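You operate a simulated robot arm through the tools that you are given. There is no shell and no other tool.

Carry out the task below with a simulated robot arm. There is one attempt and no reset: what you move stays moved.

Task
Wet the felt mat, put the orange and black trays on it, then run one empty stroke.
Fine: pump till the mat turns dark blue; both trays' blanks must stay damp and flat; other trays stay unmoved, dials stay or go to Off.

Only the result counts: the job must be done as asked and must still hold three seconds after the hand-in. Knocking over, shifting, dropping, spilling or breaking anything else fails it.

Robot
A 6-joint arm with a two-finger gripper, fixed in place. Base frame: the origin is on the floor under the middle of its stand, x ahead of it, y to its left, z up; the work surface is at about z = 0.74. Units: m, rad, N and s.
It reaches about 1.637 m from its shoulder. Its first joint turns from -2.897 to 2.897 rad. Payload 3.43 kg.
The tool frame sits at the grasp point between the pads (the TCP): z along the fingers, y along the line on which they close. The tips reach 0.02 m beyond it. The gripper opens to 0.19 m; its body begins 0.248 m behind the TCP.
Orientation is that of the tool frame in the base frame, as a unit quaternion [x, y, z, w]. With the fingers straight down and closing along the base's y, the tool's x points along the base's -x, its y along +y and its z along -z.

Tools
- The arm moves only by the tool arm_command. Its argument "motion" is text: rows parted by semicolons, each of 7 numbers parted by spaces: the shift along the base's x, y, z in m, then the turn, a rotation vector about the base's x, y, z in rad, then the opening, from 0 (shut) to 1 (fully open). In form: dx dy dz wx wy wz claw; .... A call has 1 to 20 rows; each row is the pose to reach, as a shift and turn from the pose commanded when the call began. A row lasts 0.2 s, in which the tool goes at most 0.05 m and 0.15 rad; a call with a longer step from one row to the next is refused whole, and so is a gripper value outside its range. A pose out of reach is approached as far as the arm can. The call stops where the force on the tool passes 40 N (or 10 N more than at its start, if that is more) or the arm is blocked; 0.2 s more then pass. The fingers move at their own pace (about 0.045 m/s each) and stop on an object; they squeeze with about 20 N. The grip force told is the motor's: it shows also when the fingers shut on nothing. Time passes only in rows, and 0.2 s behind the last, so rows that repeat a pose let the fingers close. The reply holds the time, the measured pose of the TCP, the force on the tool along the base axes, the opening and the grip force, in the units named above and with some noise, with the torque about the TCP (base axes, N m) and any sound that the robot's microphone picked up.
- Cameras (640 x 400 px; columns grow to the right, rows downward): "scene" is fixed at [0.2204, -0.6521, 1.5027]; the picture's right is [0.74, -0.68, 0.00], its down [-0.32, -0.35, -0.88] and it looks along [0.60, 0.65, -0.47] (base axes); focal length 327 px, centre (320, 200). "wrist" rides on the gripper at [0.07, -0.008, -0.288] in the tool frame; the picture's right is [0.12, 0.99, 0.00], its down [-0.96, 0.12, -0.25] and it looks along [-0.25, 0.03, 0.97] (tool axes); focal length 261 px, centre (320, 200). There is no depth. A picture from a camera that has moved, and an enlarged one, comes with that camera's place and axes in the base frame and with its lens.
- grab_frame(camera): a new picture of that camera. No time passes.
- lift_body(by): slides the trunk up (or, below 0, down) by that many m; the arm rides with it, the base frame stays. It gives what a move gives, with no picture.
- close_up(camera, box): a new picture of the part [left, top, right, bottom] of that camera's present view, enlarged. No time passes.
- hand_in(): hands the job in; it is judged then, once.

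Places have to be worked out from the pictures, the camera data and where the tool is seen. Open the gripper and draw the arm clear of the work before you hand the job in, unless the task says otherwise.

The tools are called after "Emit:" by a JSON object that holds its "op" and its "data". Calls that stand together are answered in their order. arm_command: Moves the arm, as the interface text tells. Its arguments: {"type":"object","properties":{"motion":{"type":"string"}},"required":["motion"]} The other tools are called the same way: lift_body (by) moves the trunk up or down; grab_frame (camera) takes a picture; close_up (camera, box) takes an enlarged picture of a part of a camera's view; hand_in () hands the job in.

At the start:

```text
time: 0.0
tool_pos: [0.5188, 0.2767, 1.2913]
ee_rot: [0.001, 1.0, 0.0, 0.001]
contact_force: [0.3, -0.4, -0.5]
moment: [-0.02, 0.04, 0.01]
width: 0.1904
finger_force: 0.0
trunk travel left (down, up): [-0.175, 0.065]
```

scene: 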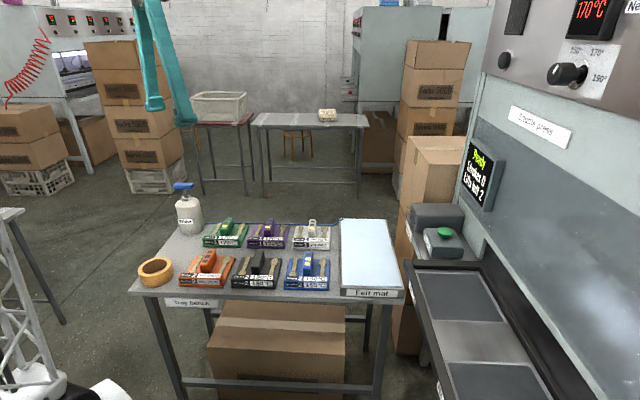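
wrist: 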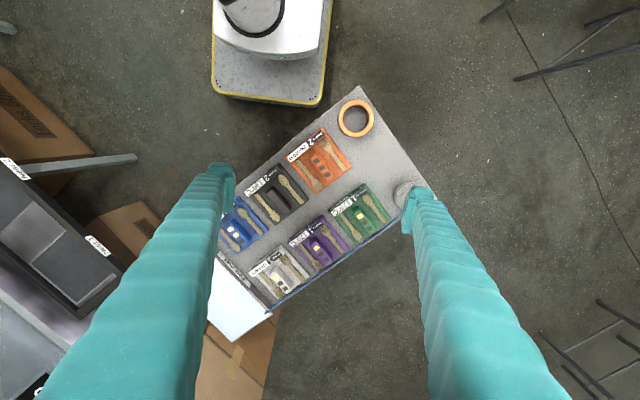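

I'll look closely at the scene before moving anything: the tray bench, the press, its display and dials.

Emit:
{"op": "close_up", "data": {"camera": "scene", "box": [130, 170, 420, 310]}}

Emit:
{"op": "close_up", "data": {"camera": "scene", "box": [380, 120, 640, 400]}}

Emit:
{"op": "close_up", "data": {"camera": "scene", "box": [440, 0, 640, 120]}}

Emit:
{"op": "close_up", "data": {"camera": "wrist", "box": [200, 70, 440, 350]}}

Emit:
{"op": "close_up", "data": {"camera": "wrist", "box": [0, 100, 260, 400]}}

```text
2.21 times, centred on (275, 240) of scene
camera zoom: at [0.2204, -0.6521, 1.5027], right [0.74, -0.68, 0.0], down [-0.32, -0.35, -0.88], along [0.6, 0.65, -0.47], focal length 721 px, centre (419, 112)
```

zoom: 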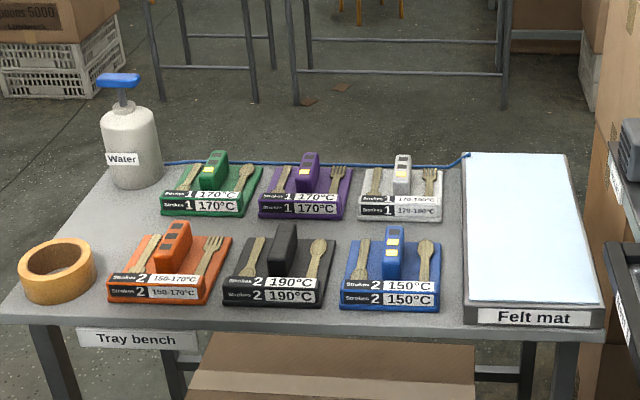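

```text
1.43 times, centred on (510, 260) of scene
camera zoom: at [0.2204, -0.6521, 1.5027], right [0.74, -0.68, 0.0], down [-0.32, -0.35, -0.88], along [0.6, 0.65, -0.47], focal length 467 px, centre (49, 114)
```

zoom: 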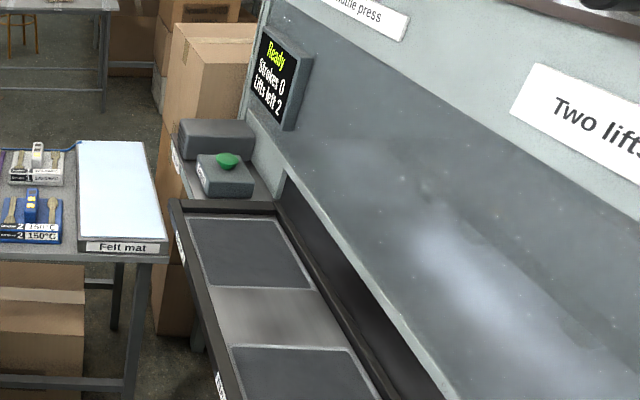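

```text
3.20 times, centred on (540, 60) of scene
camera zoom: at [0.2204, -0.6521, 1.5027], right [0.74, -0.68, 0.0], down [-0.32, -0.35, -0.88], along [0.6, 0.65, -0.47], focal length 1046 px, centre (-384, 648)
```

zoom: 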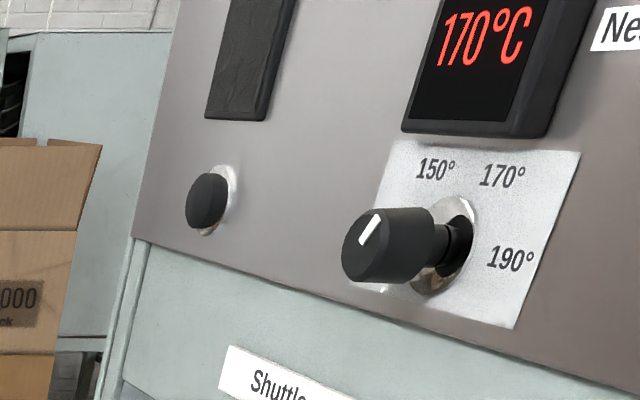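

```text
1.43 times, centred on (320, 210) of wrist
camera zoom: at [0.4496, 0.268, 1.5794], right [-0.12, 0.99, 0.0], down [0.96, 0.12, 0.25], along [0.25, 0.03, -0.97], focal length 372 px, centre (320, 186)
```

zoom: 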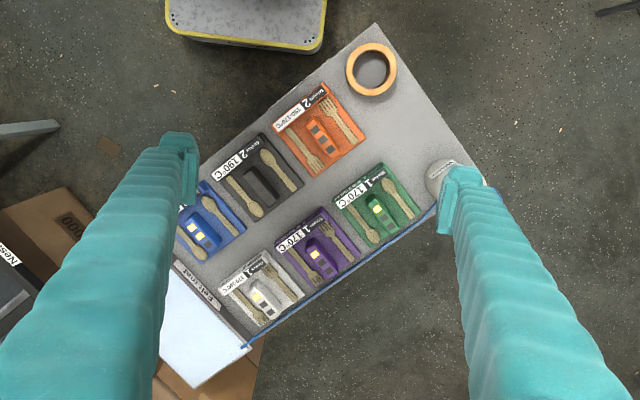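

```text
1.33 times, centred on (130, 250) of wrist
camera zoom: at [0.4496, 0.268, 1.5794], right [-0.12, 0.99, 0.0], down [0.96, 0.12, 0.25], along [0.25, 0.03, -0.97], focal length 348 px, centre (573, 133)
```

zoom: 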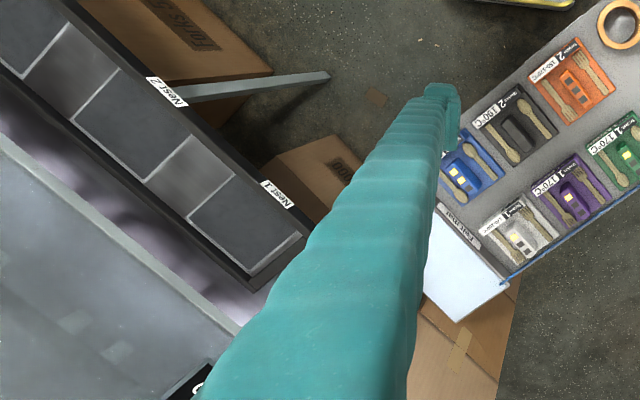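

The trays carry a handle with three small cells, and there are signs on the press that I need to read. I'll zoom in on those.

Emit:
{"op": "close_up", "data": {"camera": "scene", "box": [165, 240, 265, 300]}}

Emit:
{"op": "close_up", "data": {"camera": "scene", "box": [230, 240, 340, 300]}}

Emit:
{"op": "close_up", "data": {"camera": "scene", "box": [200, 210, 340, 260]}}

Emit:
{"op": "close_up", "data": {"camera": "scene", "box": [400, 130, 510, 270]}}

Emit:
{"op": "close_up", "data": {"camera": "scene", "box": [560, 130, 640, 230]}}

Emit:
{"op": "close_up", "data": {"camera": "scene", "box": [150, 170, 230, 240]}}

Emit:
{"op": "close_up", "data": {"camera": "wrist", "box": [240, 120, 360, 230]}}

Emit:
{"op": "close_up", "data": {"camera": "scene", "box": [0, 0, 130, 110]}}

```text
6.40 times, centred on (215, 270) of scene
camera zoom: at [0.2204, -0.6521, 1.5027], right [0.74, -0.68, 0.0], down [-0.32, -0.35, -0.88], along [0.6, 0.65, -0.47], focal length 2091 px, centre (992, -248)
```

zoom: 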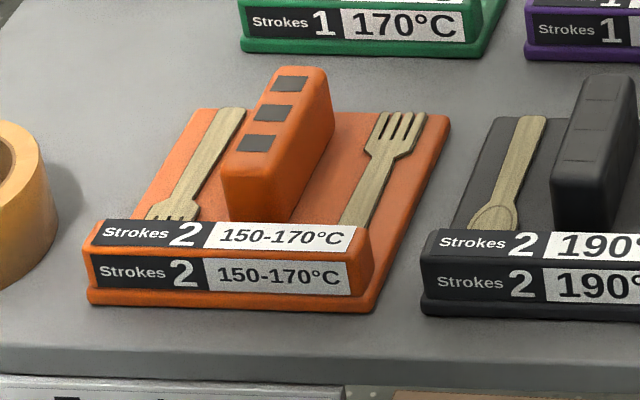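

```text
5.82 times, centred on (285, 270) of scene
camera zoom: at [0.2204, -0.6521, 1.5027], right [0.74, -0.68, 0.0], down [-0.32, -0.35, -0.88], along [0.6, 0.65, -0.47], focal length 1901 px, centre (524, -207)
```

zoom: 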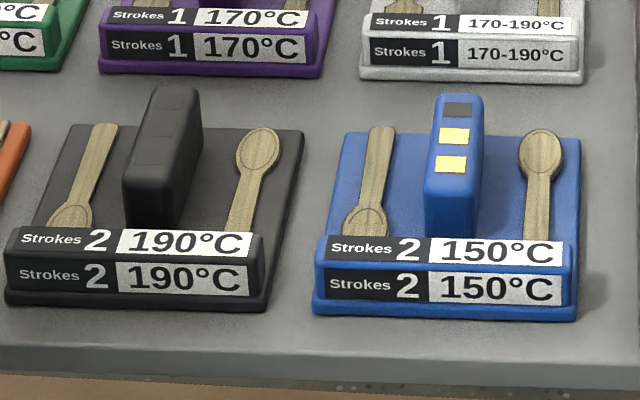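

```text
4.57 times, centred on (270, 235) of scene
camera zoom: at [0.2204, -0.6521, 1.5027], right [0.74, -0.68, 0.0], down [-0.32, -0.35, -0.88], along [0.6, 0.65, -0.47], focal length 1494 px, centre (549, 40)
```

zoom: 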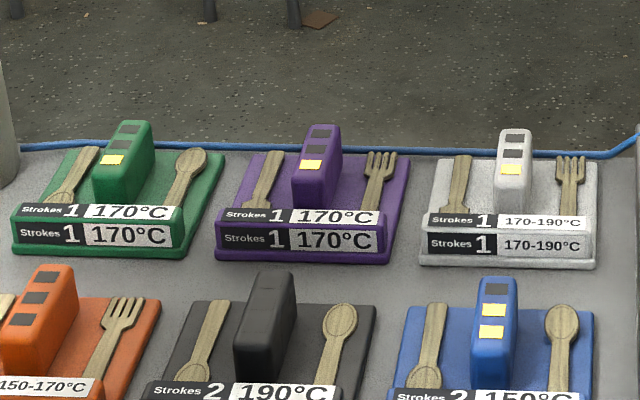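

```text
2.86 times, centred on (455, 200) of scene
camera zoom: at [0.2204, -0.6521, 1.5027], right [0.74, -0.68, 0.0], down [-0.32, -0.35, -0.88], along [0.6, 0.65, -0.47], focal length 934 px, centre (-66, 200)
```

zoom: 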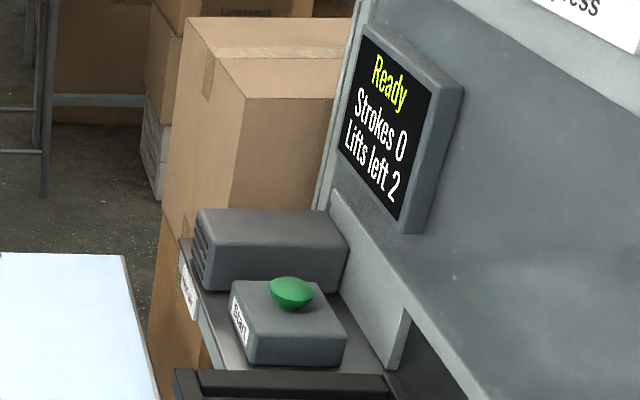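

```text
4.00 times, centred on (600, 180) of scene
camera zoom: at [0.2204, -0.6521, 1.5027], right [0.74, -0.68, 0.0], down [-0.32, -0.35, -0.88], along [0.6, 0.65, -0.47], focal length 1307 px, centre (-800, 280)
```

zoom: 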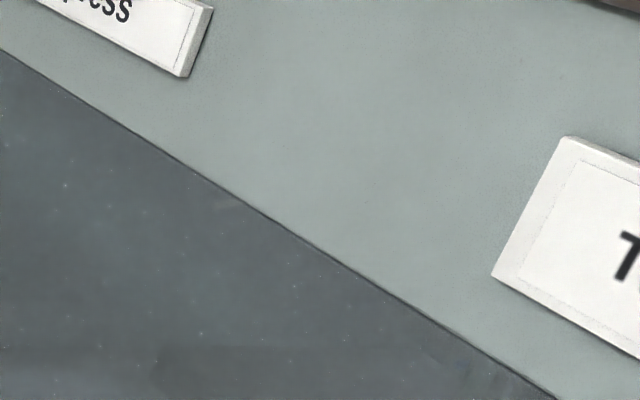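

```text
5.71 times, centred on (190, 205) of scene
camera zoom: at [0.2204, -0.6521, 1.5027], right [0.74, -0.68, 0.0], down [-0.32, -0.35, -0.88], along [0.6, 0.65, -0.47], focal length 1867 px, centre (1063, 171)
```

zoom: 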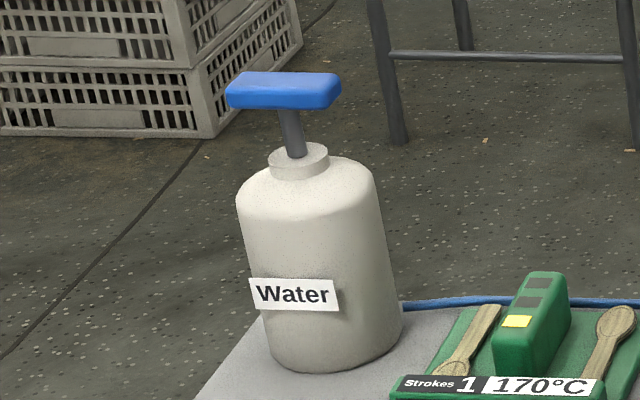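

```text
3.64 times, centred on (300, 175) of wrist
camera zoom: at [0.4496, 0.268, 1.5794], right [-0.12, 0.99, 0.0], down [0.96, 0.12, 0.25], along [0.25, 0.03, -0.97], focal length 948 px, centre (393, 291)
```

zoom: 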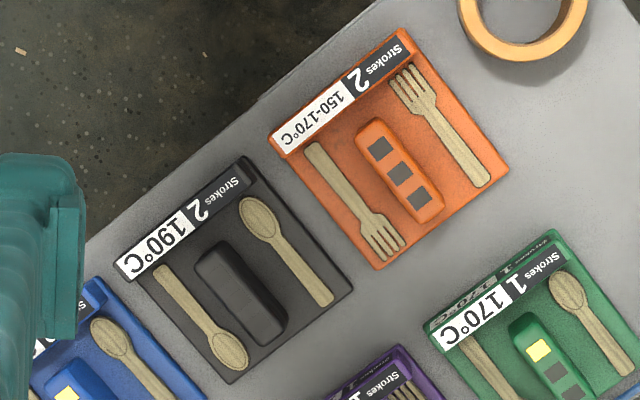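

```text
3.64 times, centred on (65, 55) of scene
camera zoom: at [0.2204, -0.6521, 1.5027], right [0.74, -0.68, 0.0], down [-0.32, -0.35, -0.88], along [0.6, 0.65, -0.47], focal length 1188 px, centre (1247, 727)
```

zoom: 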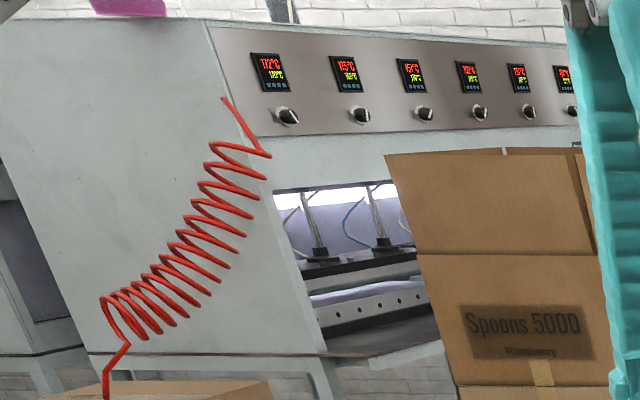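

I need to read the "Two lifts…" sign on the press before lifting anything. I'll tilt the tool toward the press face so the wrist camera can see it, staying well above the bench.

Emit:
{"op": "arm_command", "data": {"motion": "0.015 -0.015 0 -0.106 -0.106 0 1; 0.03 -0.03 0 -0.212 -0.212 0 1; 0.045 -0.045 0 -0.318 -0.318 0 1; 0.06 -0.06 0 -0.424 -0.424 0 1; 0.075 -0.075 0 -0.53 -0.53 0 1; 0.09 -0.09 0 -0.636 -0.636 0 1; 0.105 -0.105 0 -0.742 -0.742 0 1; 0.12 -0.12 0 -0.848 -0.848 0 1"}}

Emit:
{"op": "grab_frame", "data": {"camera": "wrist"}}

Emit:
{"op": "grab_frame", "data": {"camera": "scene"}}

```text
time: 1.8
tool_pos: [0.6399, 0.1571, 1.2894]
ee_rot: [0.0, 0.825, -0.4, 0.4]
contact_force: [0.0, 0.3, 1.3]
moment: [0.04, 0.0, 0.08]
width: 0.19
finger_force: 0.0
trunk travel left (down, up): [-0.175, 0.065]
```

```text
taken
camera wrist: at [0.3992, 0.3178, 1.3552], right [0.24, 0.64, -0.73], down [0.53, 0.55, 0.65], along [0.82, -0.54, -0.21], focal length 261 px, centre (320, 200)
```

wrist: 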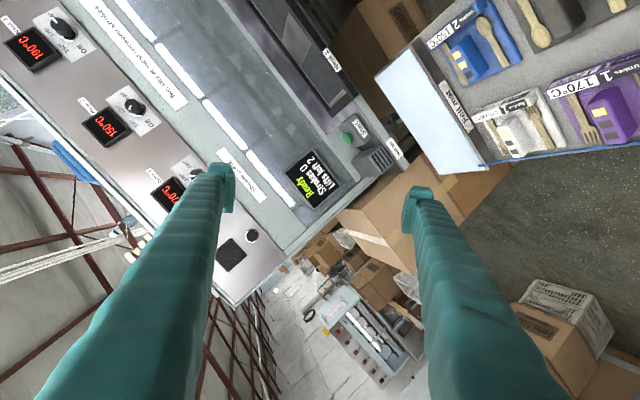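

```text
taken
```

scene: 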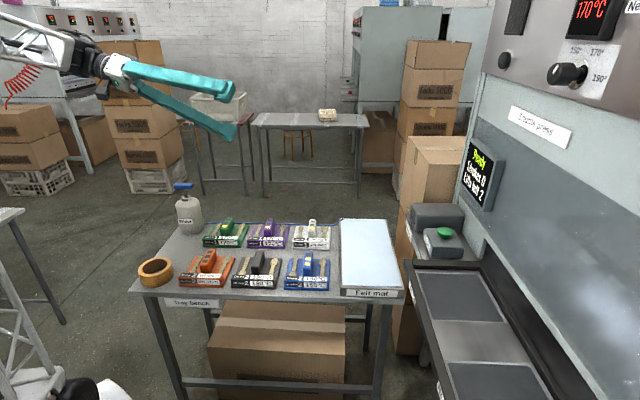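

The press front is in view; I'll enlarge the sign, the dials and the display.

Emit:
{"op": "close_up", "data": {"camera": "wrist", "box": [80, 0, 210, 120]}}

Emit:
{"op": "close_up", "data": {"camera": "wrist", "box": [0, 0, 160, 110]}}

Emit:
{"op": "close_up", "data": {"camera": "wrist", "box": [70, 80, 290, 260]}}

Emit:
{"op": "close_up", "data": {"camera": "wrist", "box": [270, 30, 420, 220]}}

Emit:
{"op": "close_up", "data": {"camera": "wrist", "box": [370, 0, 640, 180]}}

```text
3.33 times, centred on (145, 60) of wrist
camera zoom: at [0.3992, 0.3178, 1.3552], right [0.24, 0.64, -0.73], down [0.53, 0.55, 0.65], along [0.82, -0.54, -0.21], focal length 869 px, centre (903, 667)
```

zoom: 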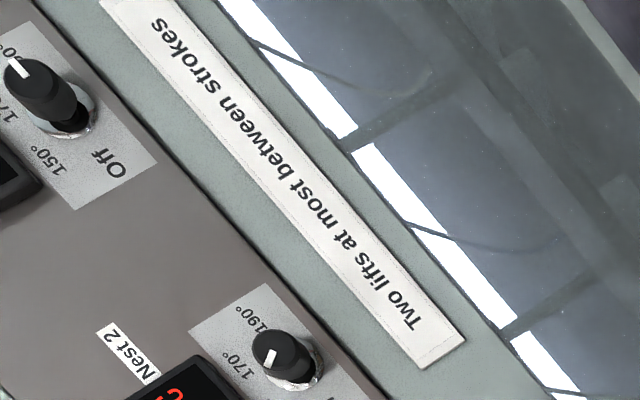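

```text
3.64 times, centred on (80, 55) of wrist
camera zoom: at [0.3992, 0.3178, 1.3552], right [0.24, 0.64, -0.73], down [0.53, 0.55, 0.65], along [0.82, -0.54, -0.21], focal length 948 px, centre (1193, 727)
```

zoom: 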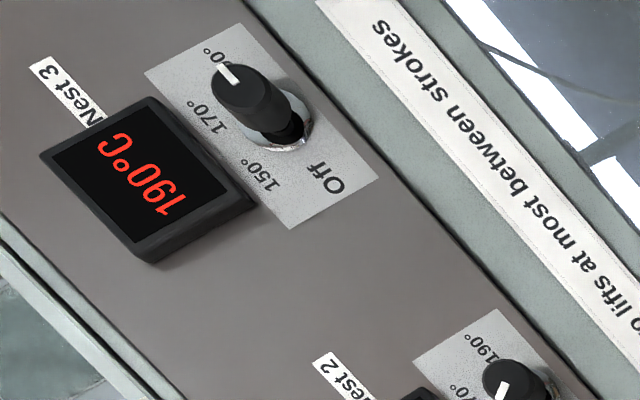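

```text
2.22 times, centred on (180, 170) of wrist
camera zoom: at [0.3992, 0.3178, 1.3552], right [0.24, 0.64, -0.73], down [0.53, 0.55, 0.65], along [0.82, -0.54, -0.21], focal length 579 px, centre (631, 267)
```

zoom: 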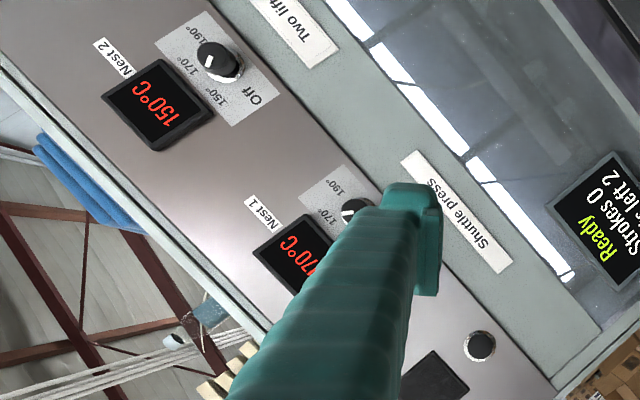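

```text
2.11 times, centred on (345, 125) of wrist
camera zoom: at [0.3992, 0.3178, 1.3552], right [0.24, 0.64, -0.73], down [0.53, 0.55, 0.65], along [0.82, -0.54, -0.21], focal length 549 px, centre (267, 358)
```

zoom: 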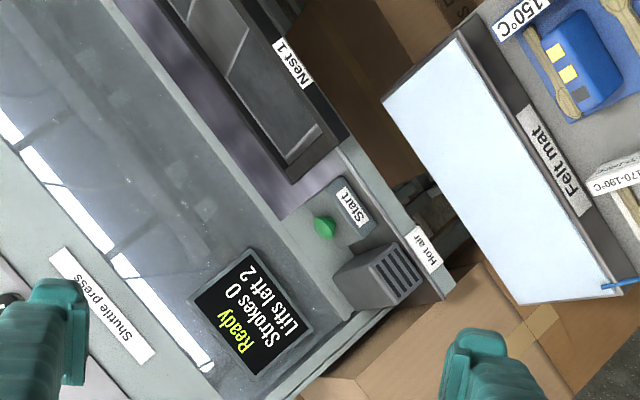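

```text
2.22 times, centred on (505, 90) of wrist
camera zoom: at [0.3992, 0.3178, 1.3552], right [0.24, 0.64, -0.73], down [0.53, 0.55, 0.65], along [0.82, -0.54, -0.21], focal length 579 px, centre (-91, 444)
```

zoom: 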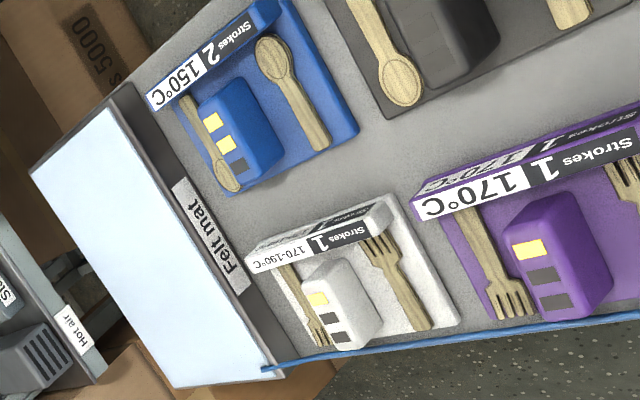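

The sign reads "Two lifts at most between strokes", and a "Hot air" vent faces the mat. The lit cells look like strokes already done, so orange and black have had none. That means exactly one lift each for orange and black. I'll untilt and move over toward the water pump.

Emit:
{"op": "arm_command", "data": {"motion": "-0.005 0.04 0 0.106 0.106 0 1; -0.01 0.08 0 0.212 0.212 0 1; -0.015 0.12 0 0.318 0.318 0 1; -0.02 0.16 0 0.424 0.424 0 1; -0.025 0.2 0 0.53 0.53 0 1; -0.03 0.24 0 0.636 0.636 0 1; -0.035 0.28 0 0.742 0.742 0 1; -0.04 0.32 0 0.848 0.848 0 1"}}

Emit:
{"op": "arm_command", "data": {"motion": "0 0.01 -0.02 0 0 0.131 1; 0 0.02 -0.04 0 0 0.262 1; 0 0.03 -0.06 0 0 0.393 1; 0 0.04 -0.08 0 0 0.524 1; 0 0.05 -0.1 0 0 0.654 1; 0 0.06 -0.12 0 0 0.785 1"}}

Emit:
{"op": "grab_frame", "data": {"camera": "wrist"}}

Emit:
{"op": "grab_frame", "data": {"camera": "scene"}}

```text
time: 3.6
tool_pos: [0.6001, 0.4773, 1.2924]
ee_rot: [0.0, 1.0, 0.001, 0.0]
contact_force: [-1.5, -0.8, 0.1]
moment: [0.04, -0.2, 0.0]
width: 0.1903
finger_force: 0.1
trunk travel left (down, up): [-0.175, 0.065]
```

```text
time: 5.0
tool_pos: [0.6002, 0.5354, 1.1709]
ee_rot: [-0.383, 0.924, 0.0, 0.0]
contact_force: [0.4, -0.4, 0.6]
moment: [0.04, 0.0, 0.0]
width: 0.1899
finger_force: 0.1
trunk travel left (down, up): [-0.175, 0.065]
```

```text
taken
camera wrist: at [0.5567, 0.4797, 1.4592], right [-0.79, 0.62, 0.0], down [0.6, 0.76, 0.25], along [0.15, 0.2, -0.97], focal length 261 px, centre (320, 200)
```

wrist: 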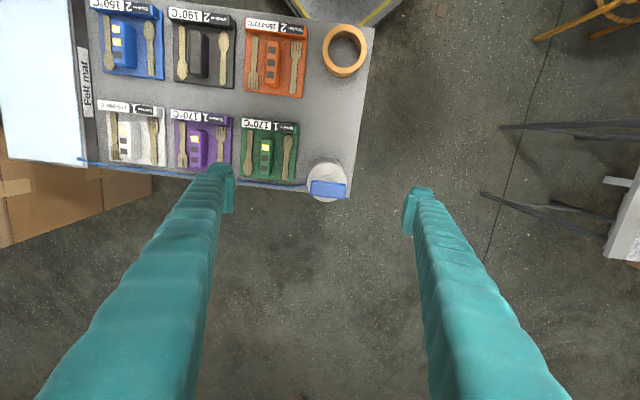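

```text
taken
```

scene: 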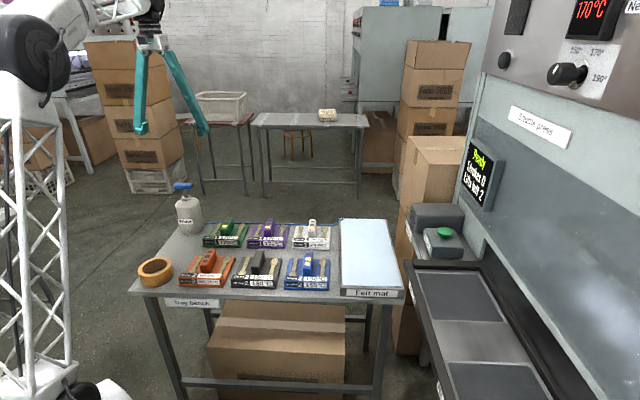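

The pump handle works out near (0.611, 0.578) with its top at z ≈ 0.945. I'll close the gripper and come down to about 5 cm above it, then check the alignment.

Emit:
{"op": "arm_command", "data": {"motion": "0.004 0.014 -0.04 0 0 0 0; 0.008 0.028 -0.08 0 0 0 0; 0.012 0.041 -0.12 0 0 0 0; 0.012 0.041 -0.15 0 0 0 0; 0.012 0.041 -0.15 0 0 0 0; 0.012 0.041 -0.15 0 0 0 0; 0.012 0.041 -0.15 0 0 0 0; 0.012 0.041 -0.15 0 0 0 0; 0.012 0.041 -0.15 0 0 0 0; 0.012 0.041 -0.15 0 0 0 0; 0.012 0.041 -0.15 0 0 0 0"}}

Emit:
{"op": "grab_frame", "data": {"camera": "wrist"}}

Emit:
{"op": "close_up", "data": {"camera": "scene", "box": [130, 120, 250, 250]}}

```text
time: 7.4
tool_pos: [0.6114, 0.5779, 1.0198]
ee_rot: [-0.382, 0.924, 0.001, 0.0]
contact_force: [-0.1, 0.5, 0.4]
moment: [0.02, -0.01, -0.01]
width: 0.0
finger_force: 20.5
trunk travel left (down, up): [-0.175, 0.065]
```

```text
taken
camera wrist: at [0.568, 0.5215, 1.3094], right [-0.79, 0.62, 0.0], down [0.6, 0.76, 0.25], along [0.15, 0.19, -0.97], focal length 261 px, centre (320, 200)
```

wrist: 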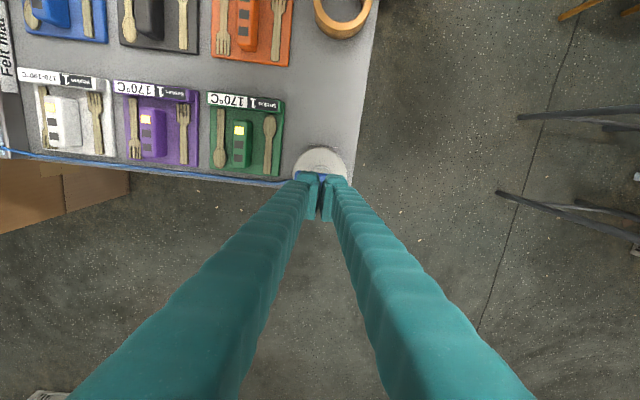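

```text
3.08 times, centred on (190, 185) of scene
camera zoom: at [0.2204, -0.6521, 1.5027], right [0.74, -0.68, 0.0], down [-0.32, -0.35, -0.88], along [0.6, 0.65, -0.47], focal length 1005 px, centre (720, 246)
```

zoom: 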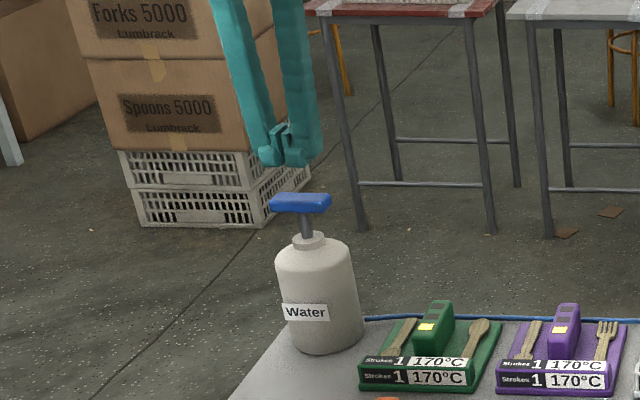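

The shut fingertips look about 1 cm short of the handle centre along the bench. I'll check the wrist view enlarged.

Emit:
{"op": "close_up", "data": {"camera": "wrist", "box": [270, 135, 380, 235]}}

Emit:
{"op": "close_up", "data": {"camera": "scene", "box": [160, 150, 220, 240]}}

```text
4.00 times, centred on (325, 185) of wrist
camera zoom: at [0.568, 0.5215, 1.3094], right [-0.79, 0.62, 0.0], down [0.6, 0.76, 0.25], along [0.15, 0.19, -0.97], focal length 1043 px, centre (300, 260)
```

zoom: 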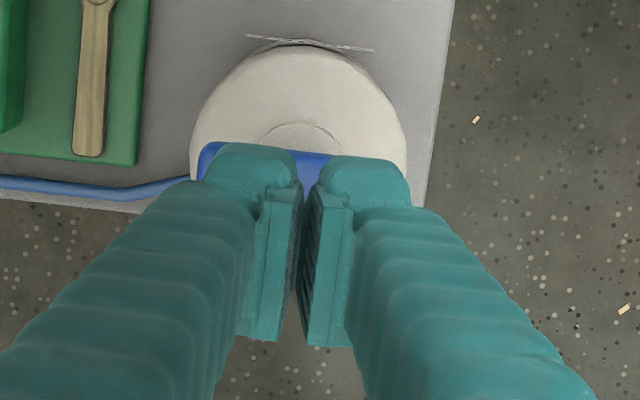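

```text
4.44 times, centred on (190, 195) of scene
camera zoom: at [0.2204, -0.6521, 1.5027], right [0.74, -0.68, 0.0], down [-0.32, -0.35, -0.88], along [0.6, 0.65, -0.47], focal length 1452 px, centre (898, 222)
```

zoom: 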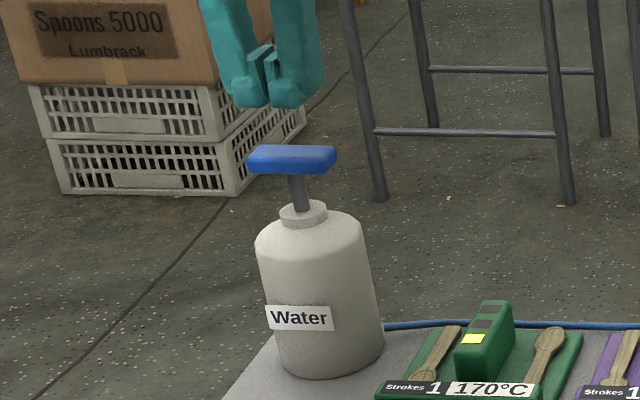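

The wrist view puts the handle centre right under the tool. I'll press the pump down gently and watch the force and sound.

Emit:
{"op": "arm_command", "data": {"motion": "0 0 -0.03 0 0 0 0; 0 0 -0.045 0 0 0 0; 0 0 -0.055 0 0 0 0; 0 0 -0.062 0 0 0 0; 0 0 -0.069 0 0 0 0; 0 0 -0.076 0 0 0 0; 0 0 -0.082 0 0 0 0"}}

Emit:
{"op": "grab_frame", "data": {"camera": "scene"}}

Emit:
{"op": "close_up", "data": {"camera": "scene", "box": [160, 150, 220, 240]}}

```text
time: 8.8
tool_pos: [0.6123, 0.5775, 0.9531]
ee_rot: [-0.382, 0.924, 0.002, 0.005]
contact_force: [-3.1, -2.7, 26.9]
moment: [-0.12, 0.14, 0.15]
width: 0.0058
finger_force: 34.4
trunk travel left (down, up): [-0.175, 0.065]
stopped in row 6: the force on the tool passed its limit at 47 N (the readings are from after the stop); the commanded pose is now the measured one
```

```text
taken
```

scene: 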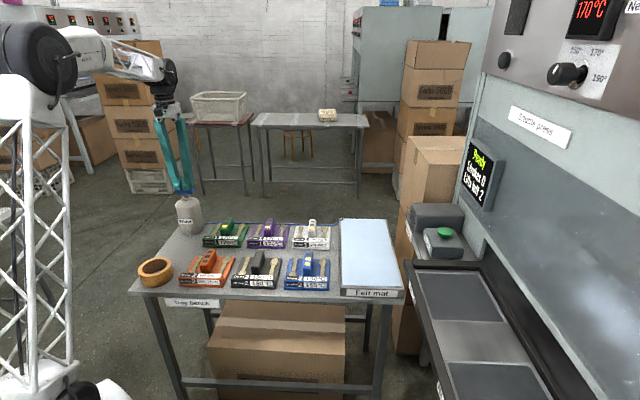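

```text
4.44 times, centred on (190, 195) of scene
camera zoom: at [0.2204, -0.6521, 1.5027], right [0.74, -0.68, 0.0], down [-0.32, -0.35, -0.88], along [0.6, 0.65, -0.47], focal length 1452 px, centre (898, 222)
```

zoom: 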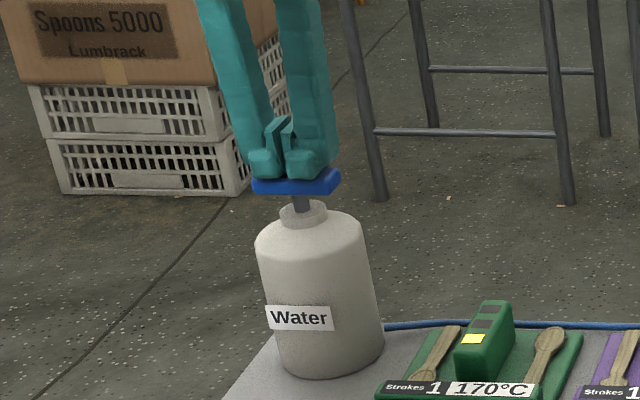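

The handle moved about 2 cm and the force limit tripped; no sound and no visible change in the mat yet. I'll keep pressing, in slower steps.

Emit:
{"op": "arm_command", "data": {"motion": "0 0 -0.002 0 0 0 0; 0 0 -0.004 0 0 0 0; 0 0 -0.006 0 0 0 0; 0 0 -0.008 0 0 0 0; 0 0 -0.01 0 0 0 0; 0 0 -0.012 0 0 0 0"}}

Emit:
{"op": "close_up", "data": {"camera": "scene", "box": [160, 150, 220, 240]}}

Emit:
{"op": "close_up", "data": {"camera": "scene", "box": [130, 170, 420, 310]}}

```text
time: 9.2
tool_pos: [0.6132, 0.5785, 0.9536]
ee_rot: [-0.382, 0.924, 0.003, 0.006]
contact_force: [-3.3, -2.6, 26.3]
moment: [-0.15, 0.17, 0.17]
width: 0.0059
finger_force: 33.9
trunk travel left (down, up): [-0.175, 0.065]
stopped in row 2: the force on the tool passed its limit at 42 N (the readings are from after the stop); the commanded pose is now the measured one
```

```text
4.44 times, centred on (190, 195) of scene
camera zoom: at [0.2204, -0.6521, 1.5027], right [0.74, -0.68, 0.0], down [-0.32, -0.35, -0.88], along [0.6, 0.65, -0.47], focal length 1452 px, centre (898, 222)
```

zoom: 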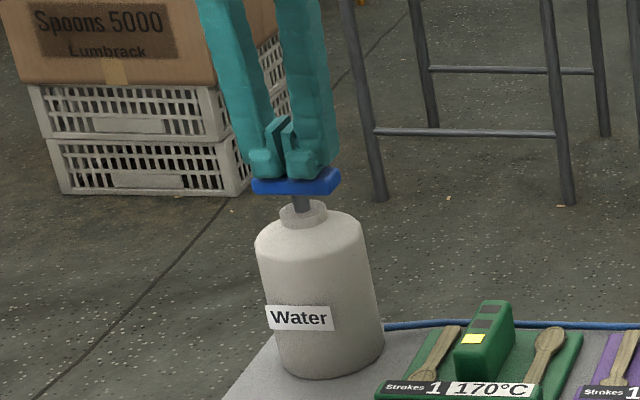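

```text
2.21 times, centred on (275, 240) of scene
camera zoom: at [0.2204, -0.6521, 1.5027], right [0.74, -0.68, 0.0], down [-0.32, -0.35, -0.88], along [0.6, 0.65, -0.47], focal length 721 px, centre (419, 112)
```

zoom: 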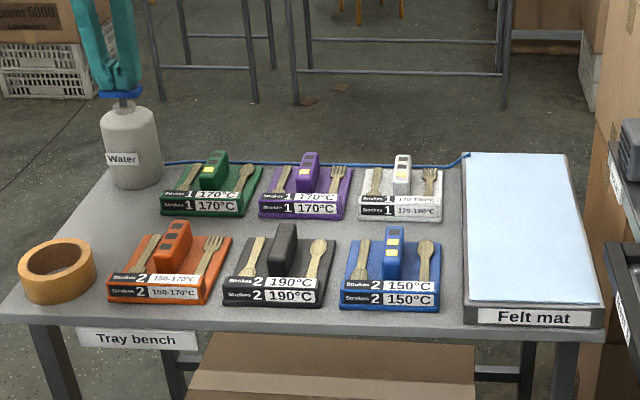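

The pump seems to bottom out at TCP z ≈ 0.954, and the mat looks slightly bluer. I'll let the handle rise, then repeat the stroke with a limited depth and look again.

Emit:
{"op": "arm_command", "data": {"motion": "-0.001 0 0.015 0 0 0 0; -0.0015 0 0.035 0 0 0 0; -0.0015 0 0.035 0 0 0 0; -0.0015 0 0.025 0 0 0 0; -0.001 0 0.015 0 0 0 0; -0.001 0 0.008 0 0 0 0; 0 0 0.002 0 0 0 0"}}

Emit:
{"op": "close_up", "data": {"camera": "scene", "box": [130, 170, 420, 310]}}

```text
time: 10.8
tool_pos: [0.6129, 0.5791, 0.953]
ee_rot: [-0.383, 0.924, 0.002, 0.005]
contact_force: [-5.1, 0.9, 14.0]
moment: [-0.03, 0.16, -0.02]
width: 0.006
finger_force: 33.8
trunk travel left (down, up): [-0.175, 0.065]
```

```text
2.21 times, centred on (275, 240) of scene
camera zoom: at [0.2204, -0.6521, 1.5027], right [0.74, -0.68, 0.0], down [-0.32, -0.35, -0.88], along [0.6, 0.65, -0.47], focal length 721 px, centre (419, 112)
```

zoom: 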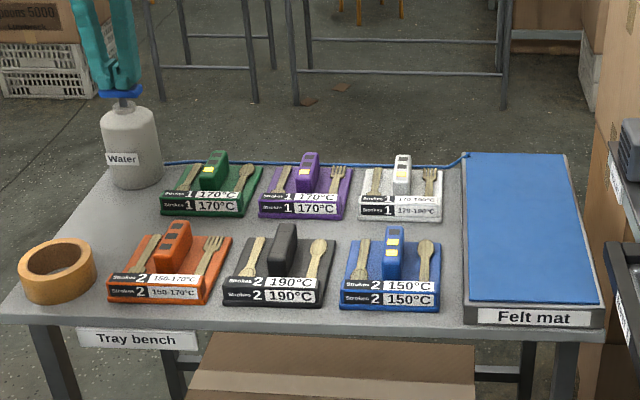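

The mat has turned mid-blue after this stroke. I'll release the handle and see whether the colour settles before deciding on another stroke.

Emit:
{"op": "arm_command", "data": {"motion": "-0.001 0 0.015 0 0 0 0; -0.0015 0 0.03 0 0 0 0"}}

Emit:
{"op": "close_up", "data": {"camera": "scene", "box": [130, 170, 420, 310]}}

Emit:
{"op": "close_up", "data": {"camera": "scene", "box": [160, 150, 220, 240]}}

```text
time: 11.4
tool_pos: [0.6125, 0.579, 0.982]
ee_rot: [-0.382, 0.924, 0.002, 0.004]
contact_force: [-1.0, -0.1, 0.5]
moment: [-0.01, 0.01, 0.0]
width: 0.0002
finger_force: 33.8
trunk travel left (down, up): [-0.175, 0.065]
```

```text
2.21 times, centred on (275, 240) of scene
camera zoom: at [0.2204, -0.6521, 1.5027], right [0.74, -0.68, 0.0], down [-0.32, -0.35, -0.88], along [0.6, 0.65, -0.47], focal length 721 px, centre (419, 112)
```

zoom: 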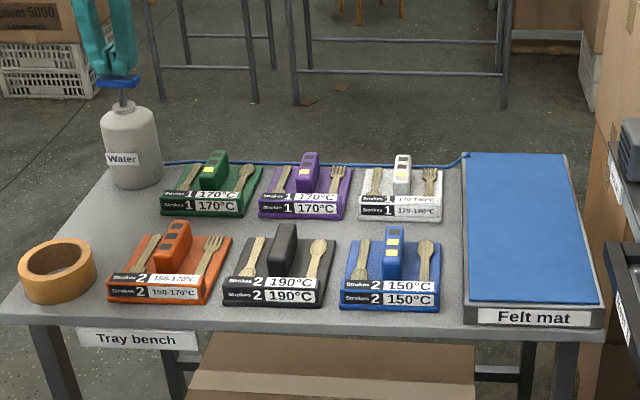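

```text
4.44 times, centred on (190, 195) of scene
camera zoom: at [0.2204, -0.6521, 1.5027], right [0.74, -0.68, 0.0], down [-0.32, -0.35, -0.88], along [0.6, 0.65, -0.47], focal length 1452 px, centre (898, 222)
```

zoom: 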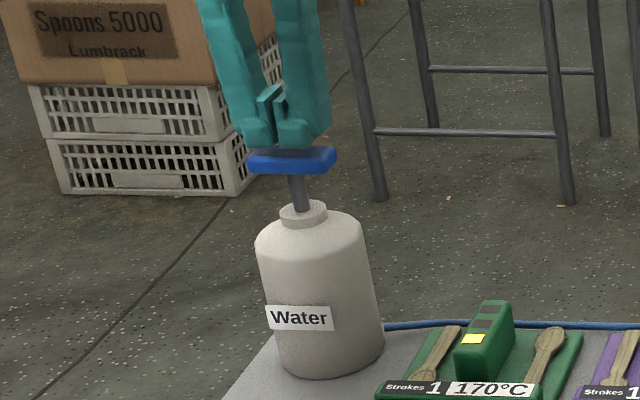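

The handle sprang back and the mat is mid-blue, not yet clearly dark. One more stroke.

Emit:
{"op": "arm_command", "data": {"motion": "0 0 -0.008 0 0 0 0; 0 0 -0.016 0 0 0 0; 0 0 -0.024 0 0 0 0; 0 0 -0.03 0 0 0 0; 0 0 -0.015 0 0 0 0; 0 0 0 0 0 0 0; 0 0 0.01 0 0 0 0"}}

Emit:
{"op": "close_up", "data": {"camera": "scene", "box": [130, 170, 420, 310]}}

Emit:
{"op": "close_up", "data": {"camera": "scene", "box": [160, 150, 220, 240]}}

```text
time: 13.0
tool_pos: [0.6123, 0.5793, 0.9924]
ee_rot: [-0.382, 0.924, 0.002, 0.004]
contact_force: [-0.1, -0.8, -0.6]
moment: [-0.02, 0.03, 0.0]
width: 0.0001
finger_force: 34.4
trunk travel left (down, up): [-0.175, 0.065]
```

```text
2.21 times, centred on (275, 240) of scene
camera zoom: at [0.2204, -0.6521, 1.5027], right [0.74, -0.68, 0.0], down [-0.32, -0.35, -0.88], along [0.6, 0.65, -0.47], focal length 721 px, centre (419, 112)
```

zoom: 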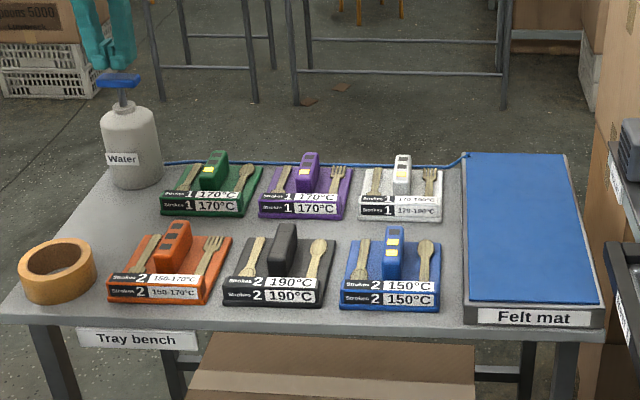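

```text
4.44 times, centred on (190, 195) of scene
camera zoom: at [0.2204, -0.6521, 1.5027], right [0.74, -0.68, 0.0], down [-0.32, -0.35, -0.88], along [0.6, 0.65, -0.47], focal length 1452 px, centre (898, 222)
```

zoom: 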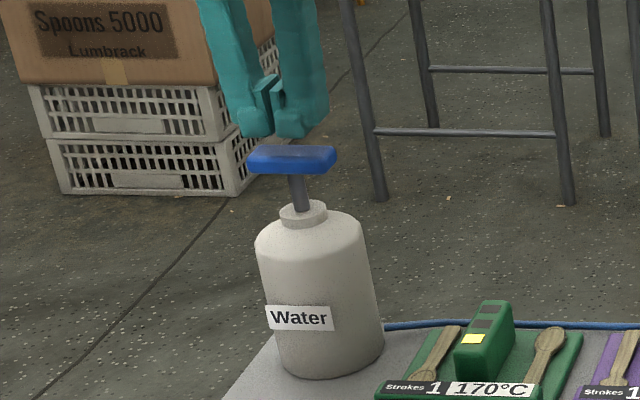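

The change from the last stroke is subtle. I'll take a tight patch of the mat now, do another stroke, and compare.

Emit:
{"op": "close_up", "data": {"camera": "scene", "box": [330, 210, 410, 300]}}

Emit:
{"op": "arm_command", "data": {"motion": "0 0 -0.015 0 0 0 0; 0 0 -0.025 0 0 0 0; 0 0 -0.034 0 0 0 0; 0 0 -0.04 0 0 0 0; 0 0 -0.04 0 0 0 0; 0 0 -0.02 0 0 0 0; 0 0 0 0 0 0 0"}}

Emit:
{"op": "close_up", "data": {"camera": "scene", "box": [330, 210, 410, 300]}}

Emit:
{"op": "close_up", "data": {"camera": "scene", "box": [130, 170, 420, 310]}}

```text
4.44 times, centred on (370, 255) of scene
camera zoom: at [0.2204, -0.6521, 1.5027], right [0.74, -0.68, 0.0], down [-0.32, -0.35, -0.88], along [0.6, 0.65, -0.47], focal length 1452 px, centre (98, -44)
```

zoom: 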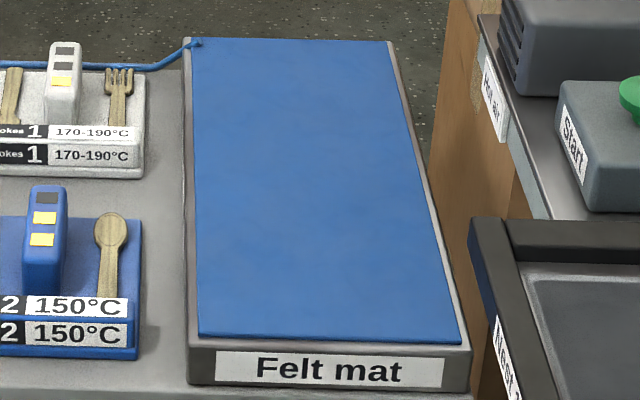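

```text
time: 14.6
tool_pos: [0.6132, 0.5789, 0.9936]
ee_rot: [-0.383, 0.924, 0.001, 0.004]
contact_force: [-0.2, 0.0, -0.7]
moment: [0.01, 0.01, 0.01]
width: 0.0
finger_force: 35.1
trunk travel left (down, up): [-0.175, 0.065]
```

```text
4.44 times, centred on (370, 255) of scene
camera zoom: at [0.2204, -0.6521, 1.5027], right [0.74, -0.68, 0.0], down [-0.32, -0.35, -0.88], along [0.6, 0.65, -0.47], focal length 1452 px, centre (98, -44)
```

zoom: 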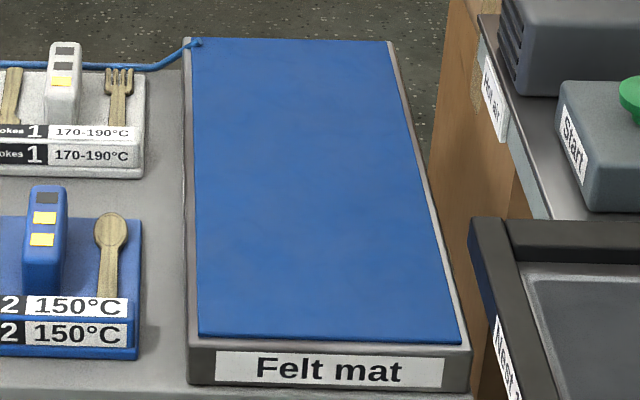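

```text
2.21 times, centred on (275, 240) of scene
camera zoom: at [0.2204, -0.6521, 1.5027], right [0.74, -0.68, 0.0], down [-0.32, -0.35, -0.88], along [0.6, 0.65, -0.47], focal length 721 px, centre (419, 112)
```

zoom: 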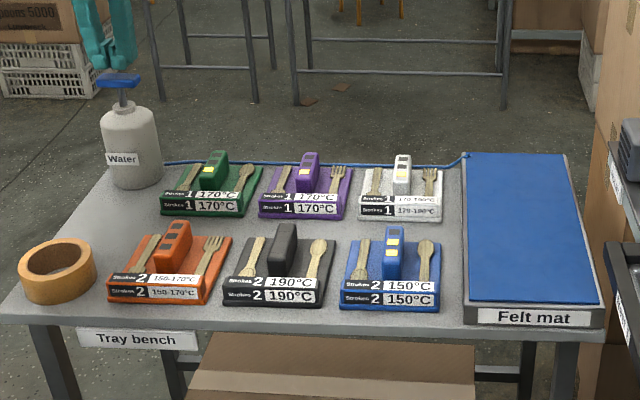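

The mat darkens a bit with each stroke, but it is still a medium blue. Two more strokes, then compare again.

Emit:
{"op": "arm_command", "data": {"motion": "0 0 -0.015 0 0 0 0; 0 0 -0.025 0 0 0 0; 0 0 -0.034 0 0 0 0; 0 0 -0.04 0 0 0 0; 0 0 -0.04 0 0 0 0; 0 0 -0.02 0 0 0 0; 0 0 0 0 0 0 0"}}

Emit:
{"op": "close_up", "data": {"camera": "scene", "box": [330, 210, 410, 300]}}

Emit:
{"op": "arm_command", "data": {"motion": "0 0 -0.015 0 0 0 0; 0 0 -0.025 0 0 0 0; 0 0 -0.034 0 0 0 0; 0 0 -0.04 0 0 0 0; 0 0 -0.04 0 0 0 0; 0 0 -0.02 0 0 0 0; 0 0 0 0 0 0 0"}}

Emit:
{"op": "close_up", "data": {"camera": "scene", "box": [330, 210, 410, 300]}}

Emit:
{"op": "close_up", "data": {"camera": "scene", "box": [160, 150, 220, 240]}}

```text
time: 16.2
tool_pos: [0.6127, 0.5788, 0.9928]
ee_rot: [-0.383, 0.924, 0.0, 0.002]
contact_force: [0.2, 0.2, -0.3]
moment: [-0.04, 0.03, 0.03]
width: 0.0
finger_force: 34.4
trunk travel left (down, up): [-0.175, 0.065]
```

```text
4.44 times, centred on (370, 255) of scene
camera zoom: at [0.2204, -0.6521, 1.5027], right [0.74, -0.68, 0.0], down [-0.32, -0.35, -0.88], along [0.6, 0.65, -0.47], focal length 1452 px, centre (98, -44)
```

zoom: 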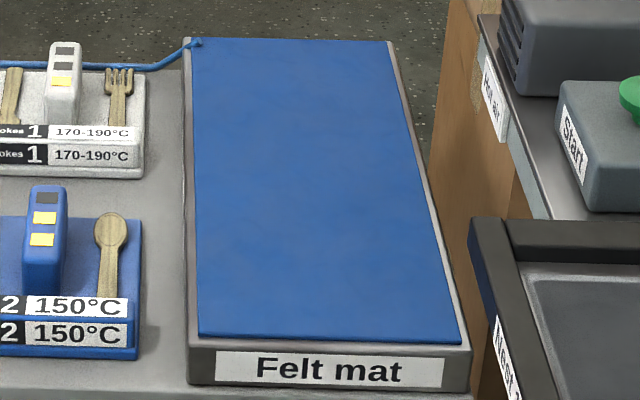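

```text
time: 17.8
tool_pos: [0.6125, 0.5796, 0.9916]
ee_rot: [-0.383, 0.924, 0.002, 0.004]
contact_force: [0.4, 0.5, -0.6]
moment: [-0.02, 0.03, 0.01]
width: 0.0
finger_force: 34.0
trunk travel left (down, up): [-0.175, 0.065]
```

```text
4.44 times, centred on (370, 255) of scene
camera zoom: at [0.2204, -0.6521, 1.5027], right [0.74, -0.68, 0.0], down [-0.32, -0.35, -0.88], along [0.6, 0.65, -0.47], focal length 1452 px, centre (98, -44)
```

zoom: 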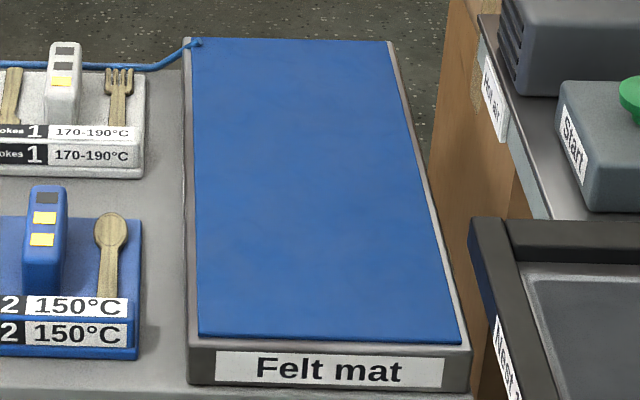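

```text
4.44 times, centred on (190, 195) of scene
camera zoom: at [0.2204, -0.6521, 1.5027], right [0.74, -0.68, 0.0], down [-0.32, -0.35, -0.88], along [0.6, 0.65, -0.47], focal length 1452 px, centre (898, 222)
```

zoom: 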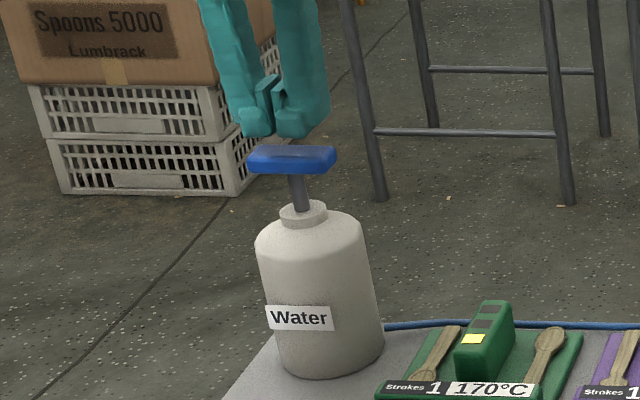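

The last two patches look the same, so the colour may be saturating. I'll do one more stroke and compare a tiny patch before and after.

Emit:
{"op": "close_up", "data": {"camera": "scene", "box": [300, 250, 380, 290]}}

Emit:
{"op": "arm_command", "data": {"motion": "0 0 -0.015 0 0 0 0; 0 0 -0.025 0 0 0 0; 0 0 -0.034 0 0 0 0; 0 0 -0.04 0 0 0 0; 0 0 -0.041 0 0 0 0; 0 0 -0.02 0 0 0 0; 0 0 0 0 0 0 0"}}

Emit:
{"op": "close_up", "data": {"camera": "scene", "box": [300, 250, 380, 290]}}

```text
8.00 times, centred on (340, 270) of scene
camera zoom: at [0.2204, -0.6521, 1.5027], right [0.74, -0.68, 0.0], down [-0.32, -0.35, -0.88], along [0.6, 0.65, -0.47], focal length 2614 px, centre (160, -360)
```

zoom: 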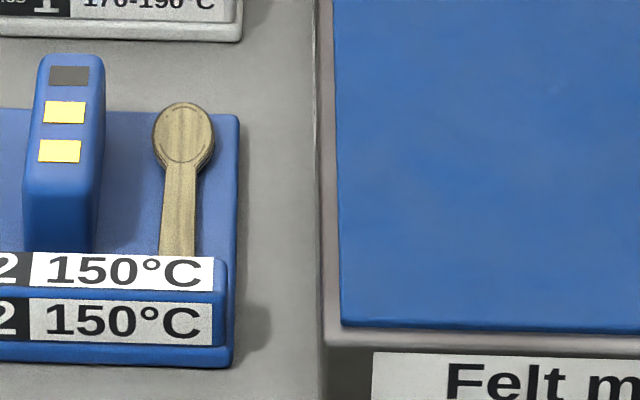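

```text
time: 19.4
tool_pos: [0.61, 0.5782, 0.9914]
ee_rot: [-0.383, 0.924, 0.001, 0.004]
contact_force: [0.0, -0.2, 0.8]
moment: [-0.05, 0.05, -0.01]
width: 0.0
finger_force: 35.1
trunk travel left (down, up): [-0.175, 0.065]
```

```text
8.00 times, centred on (340, 270) of scene
camera zoom: at [0.2204, -0.6521, 1.5027], right [0.74, -0.68, 0.0], down [-0.32, -0.35, -0.88], along [0.6, 0.65, -0.47], focal length 2614 px, centre (160, -360)
```

zoom: 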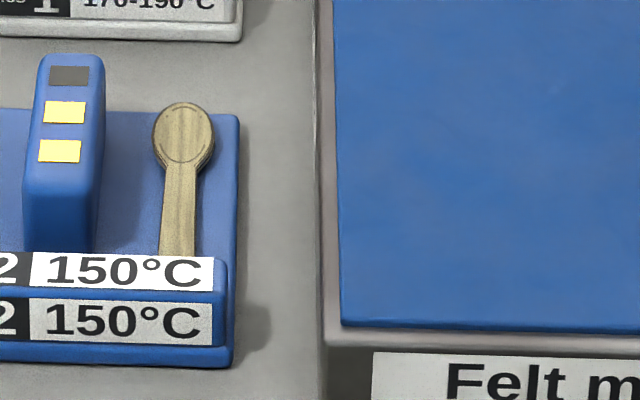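

The two patches are identical. To be sure the strokes are full depth, I'll do one more held slightly deeper and check the reading at the bottom.

Emit:
{"op": "arm_command", "data": {"motion": "0.001 0 -0.015 0 0 0 0; 0.001 0 -0.025 0 0 0 0; 0.001 0 -0.034 0 0 0 0; 0.001 0 -0.04 0 0 0 0; 0.001 0 -0.042 0 0 0 0; 0.001 0 -0.043 0 0 0 0"}}

Emit:
{"op": "arm_command", "data": {"motion": "0 0 0.02 0 0 0 0; 0 0 0.05 0 0 0 0; 0 0 0.08 0 0 0 0"}}

Emit:
{"op": "close_up", "data": {"camera": "scene", "box": [300, 250, 380, 290]}}

Emit:
{"op": "grab_frame", "data": {"camera": "scene"}}

```text
time: 20.8
tool_pos: [0.6123, 0.5804, 0.9527]
ee_rot: [-0.383, 0.924, 0.003, 0.006]
contact_force: [0.9, 7.0, 39.6]
moment: [0.0, 0.23, -0.07]
width: 0.0061
finger_force: 34.7
trunk travel left (down, up): [-0.175, 0.065]
```

```text
time: 21.6
tool_pos: [0.6138, 0.5796, 1.0296]
ee_rot: [-0.382, 0.924, 0.001, 0.004]
contact_force: [-0.3, 0.2, -0.4]
moment: [-0.05, 0.04, 0.03]
width: 0.0
finger_force: 34.5
trunk travel left (down, up): [-0.175, 0.065]
```

```text
8.00 times, centred on (340, 270) of scene
camera zoom: at [0.2204, -0.6521, 1.5027], right [0.74, -0.68, 0.0], down [-0.32, -0.35, -0.88], along [0.6, 0.65, -0.47], focal length 2614 px, centre (160, -360)
```

zoom: 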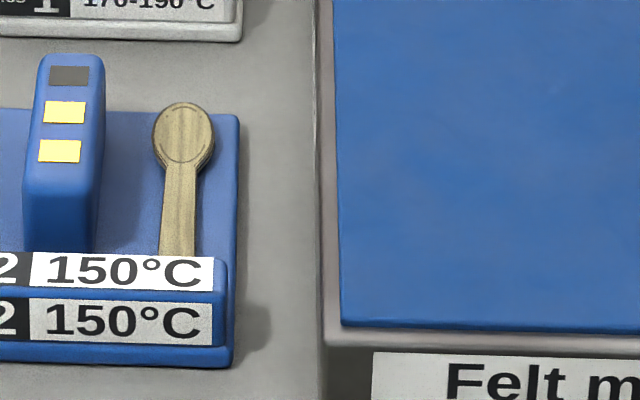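

```text
taken
```

scene: 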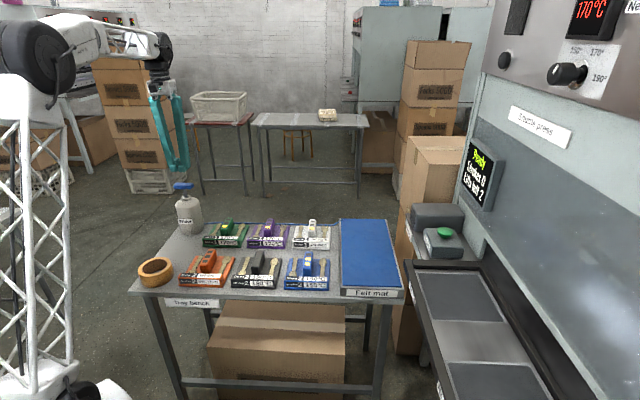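

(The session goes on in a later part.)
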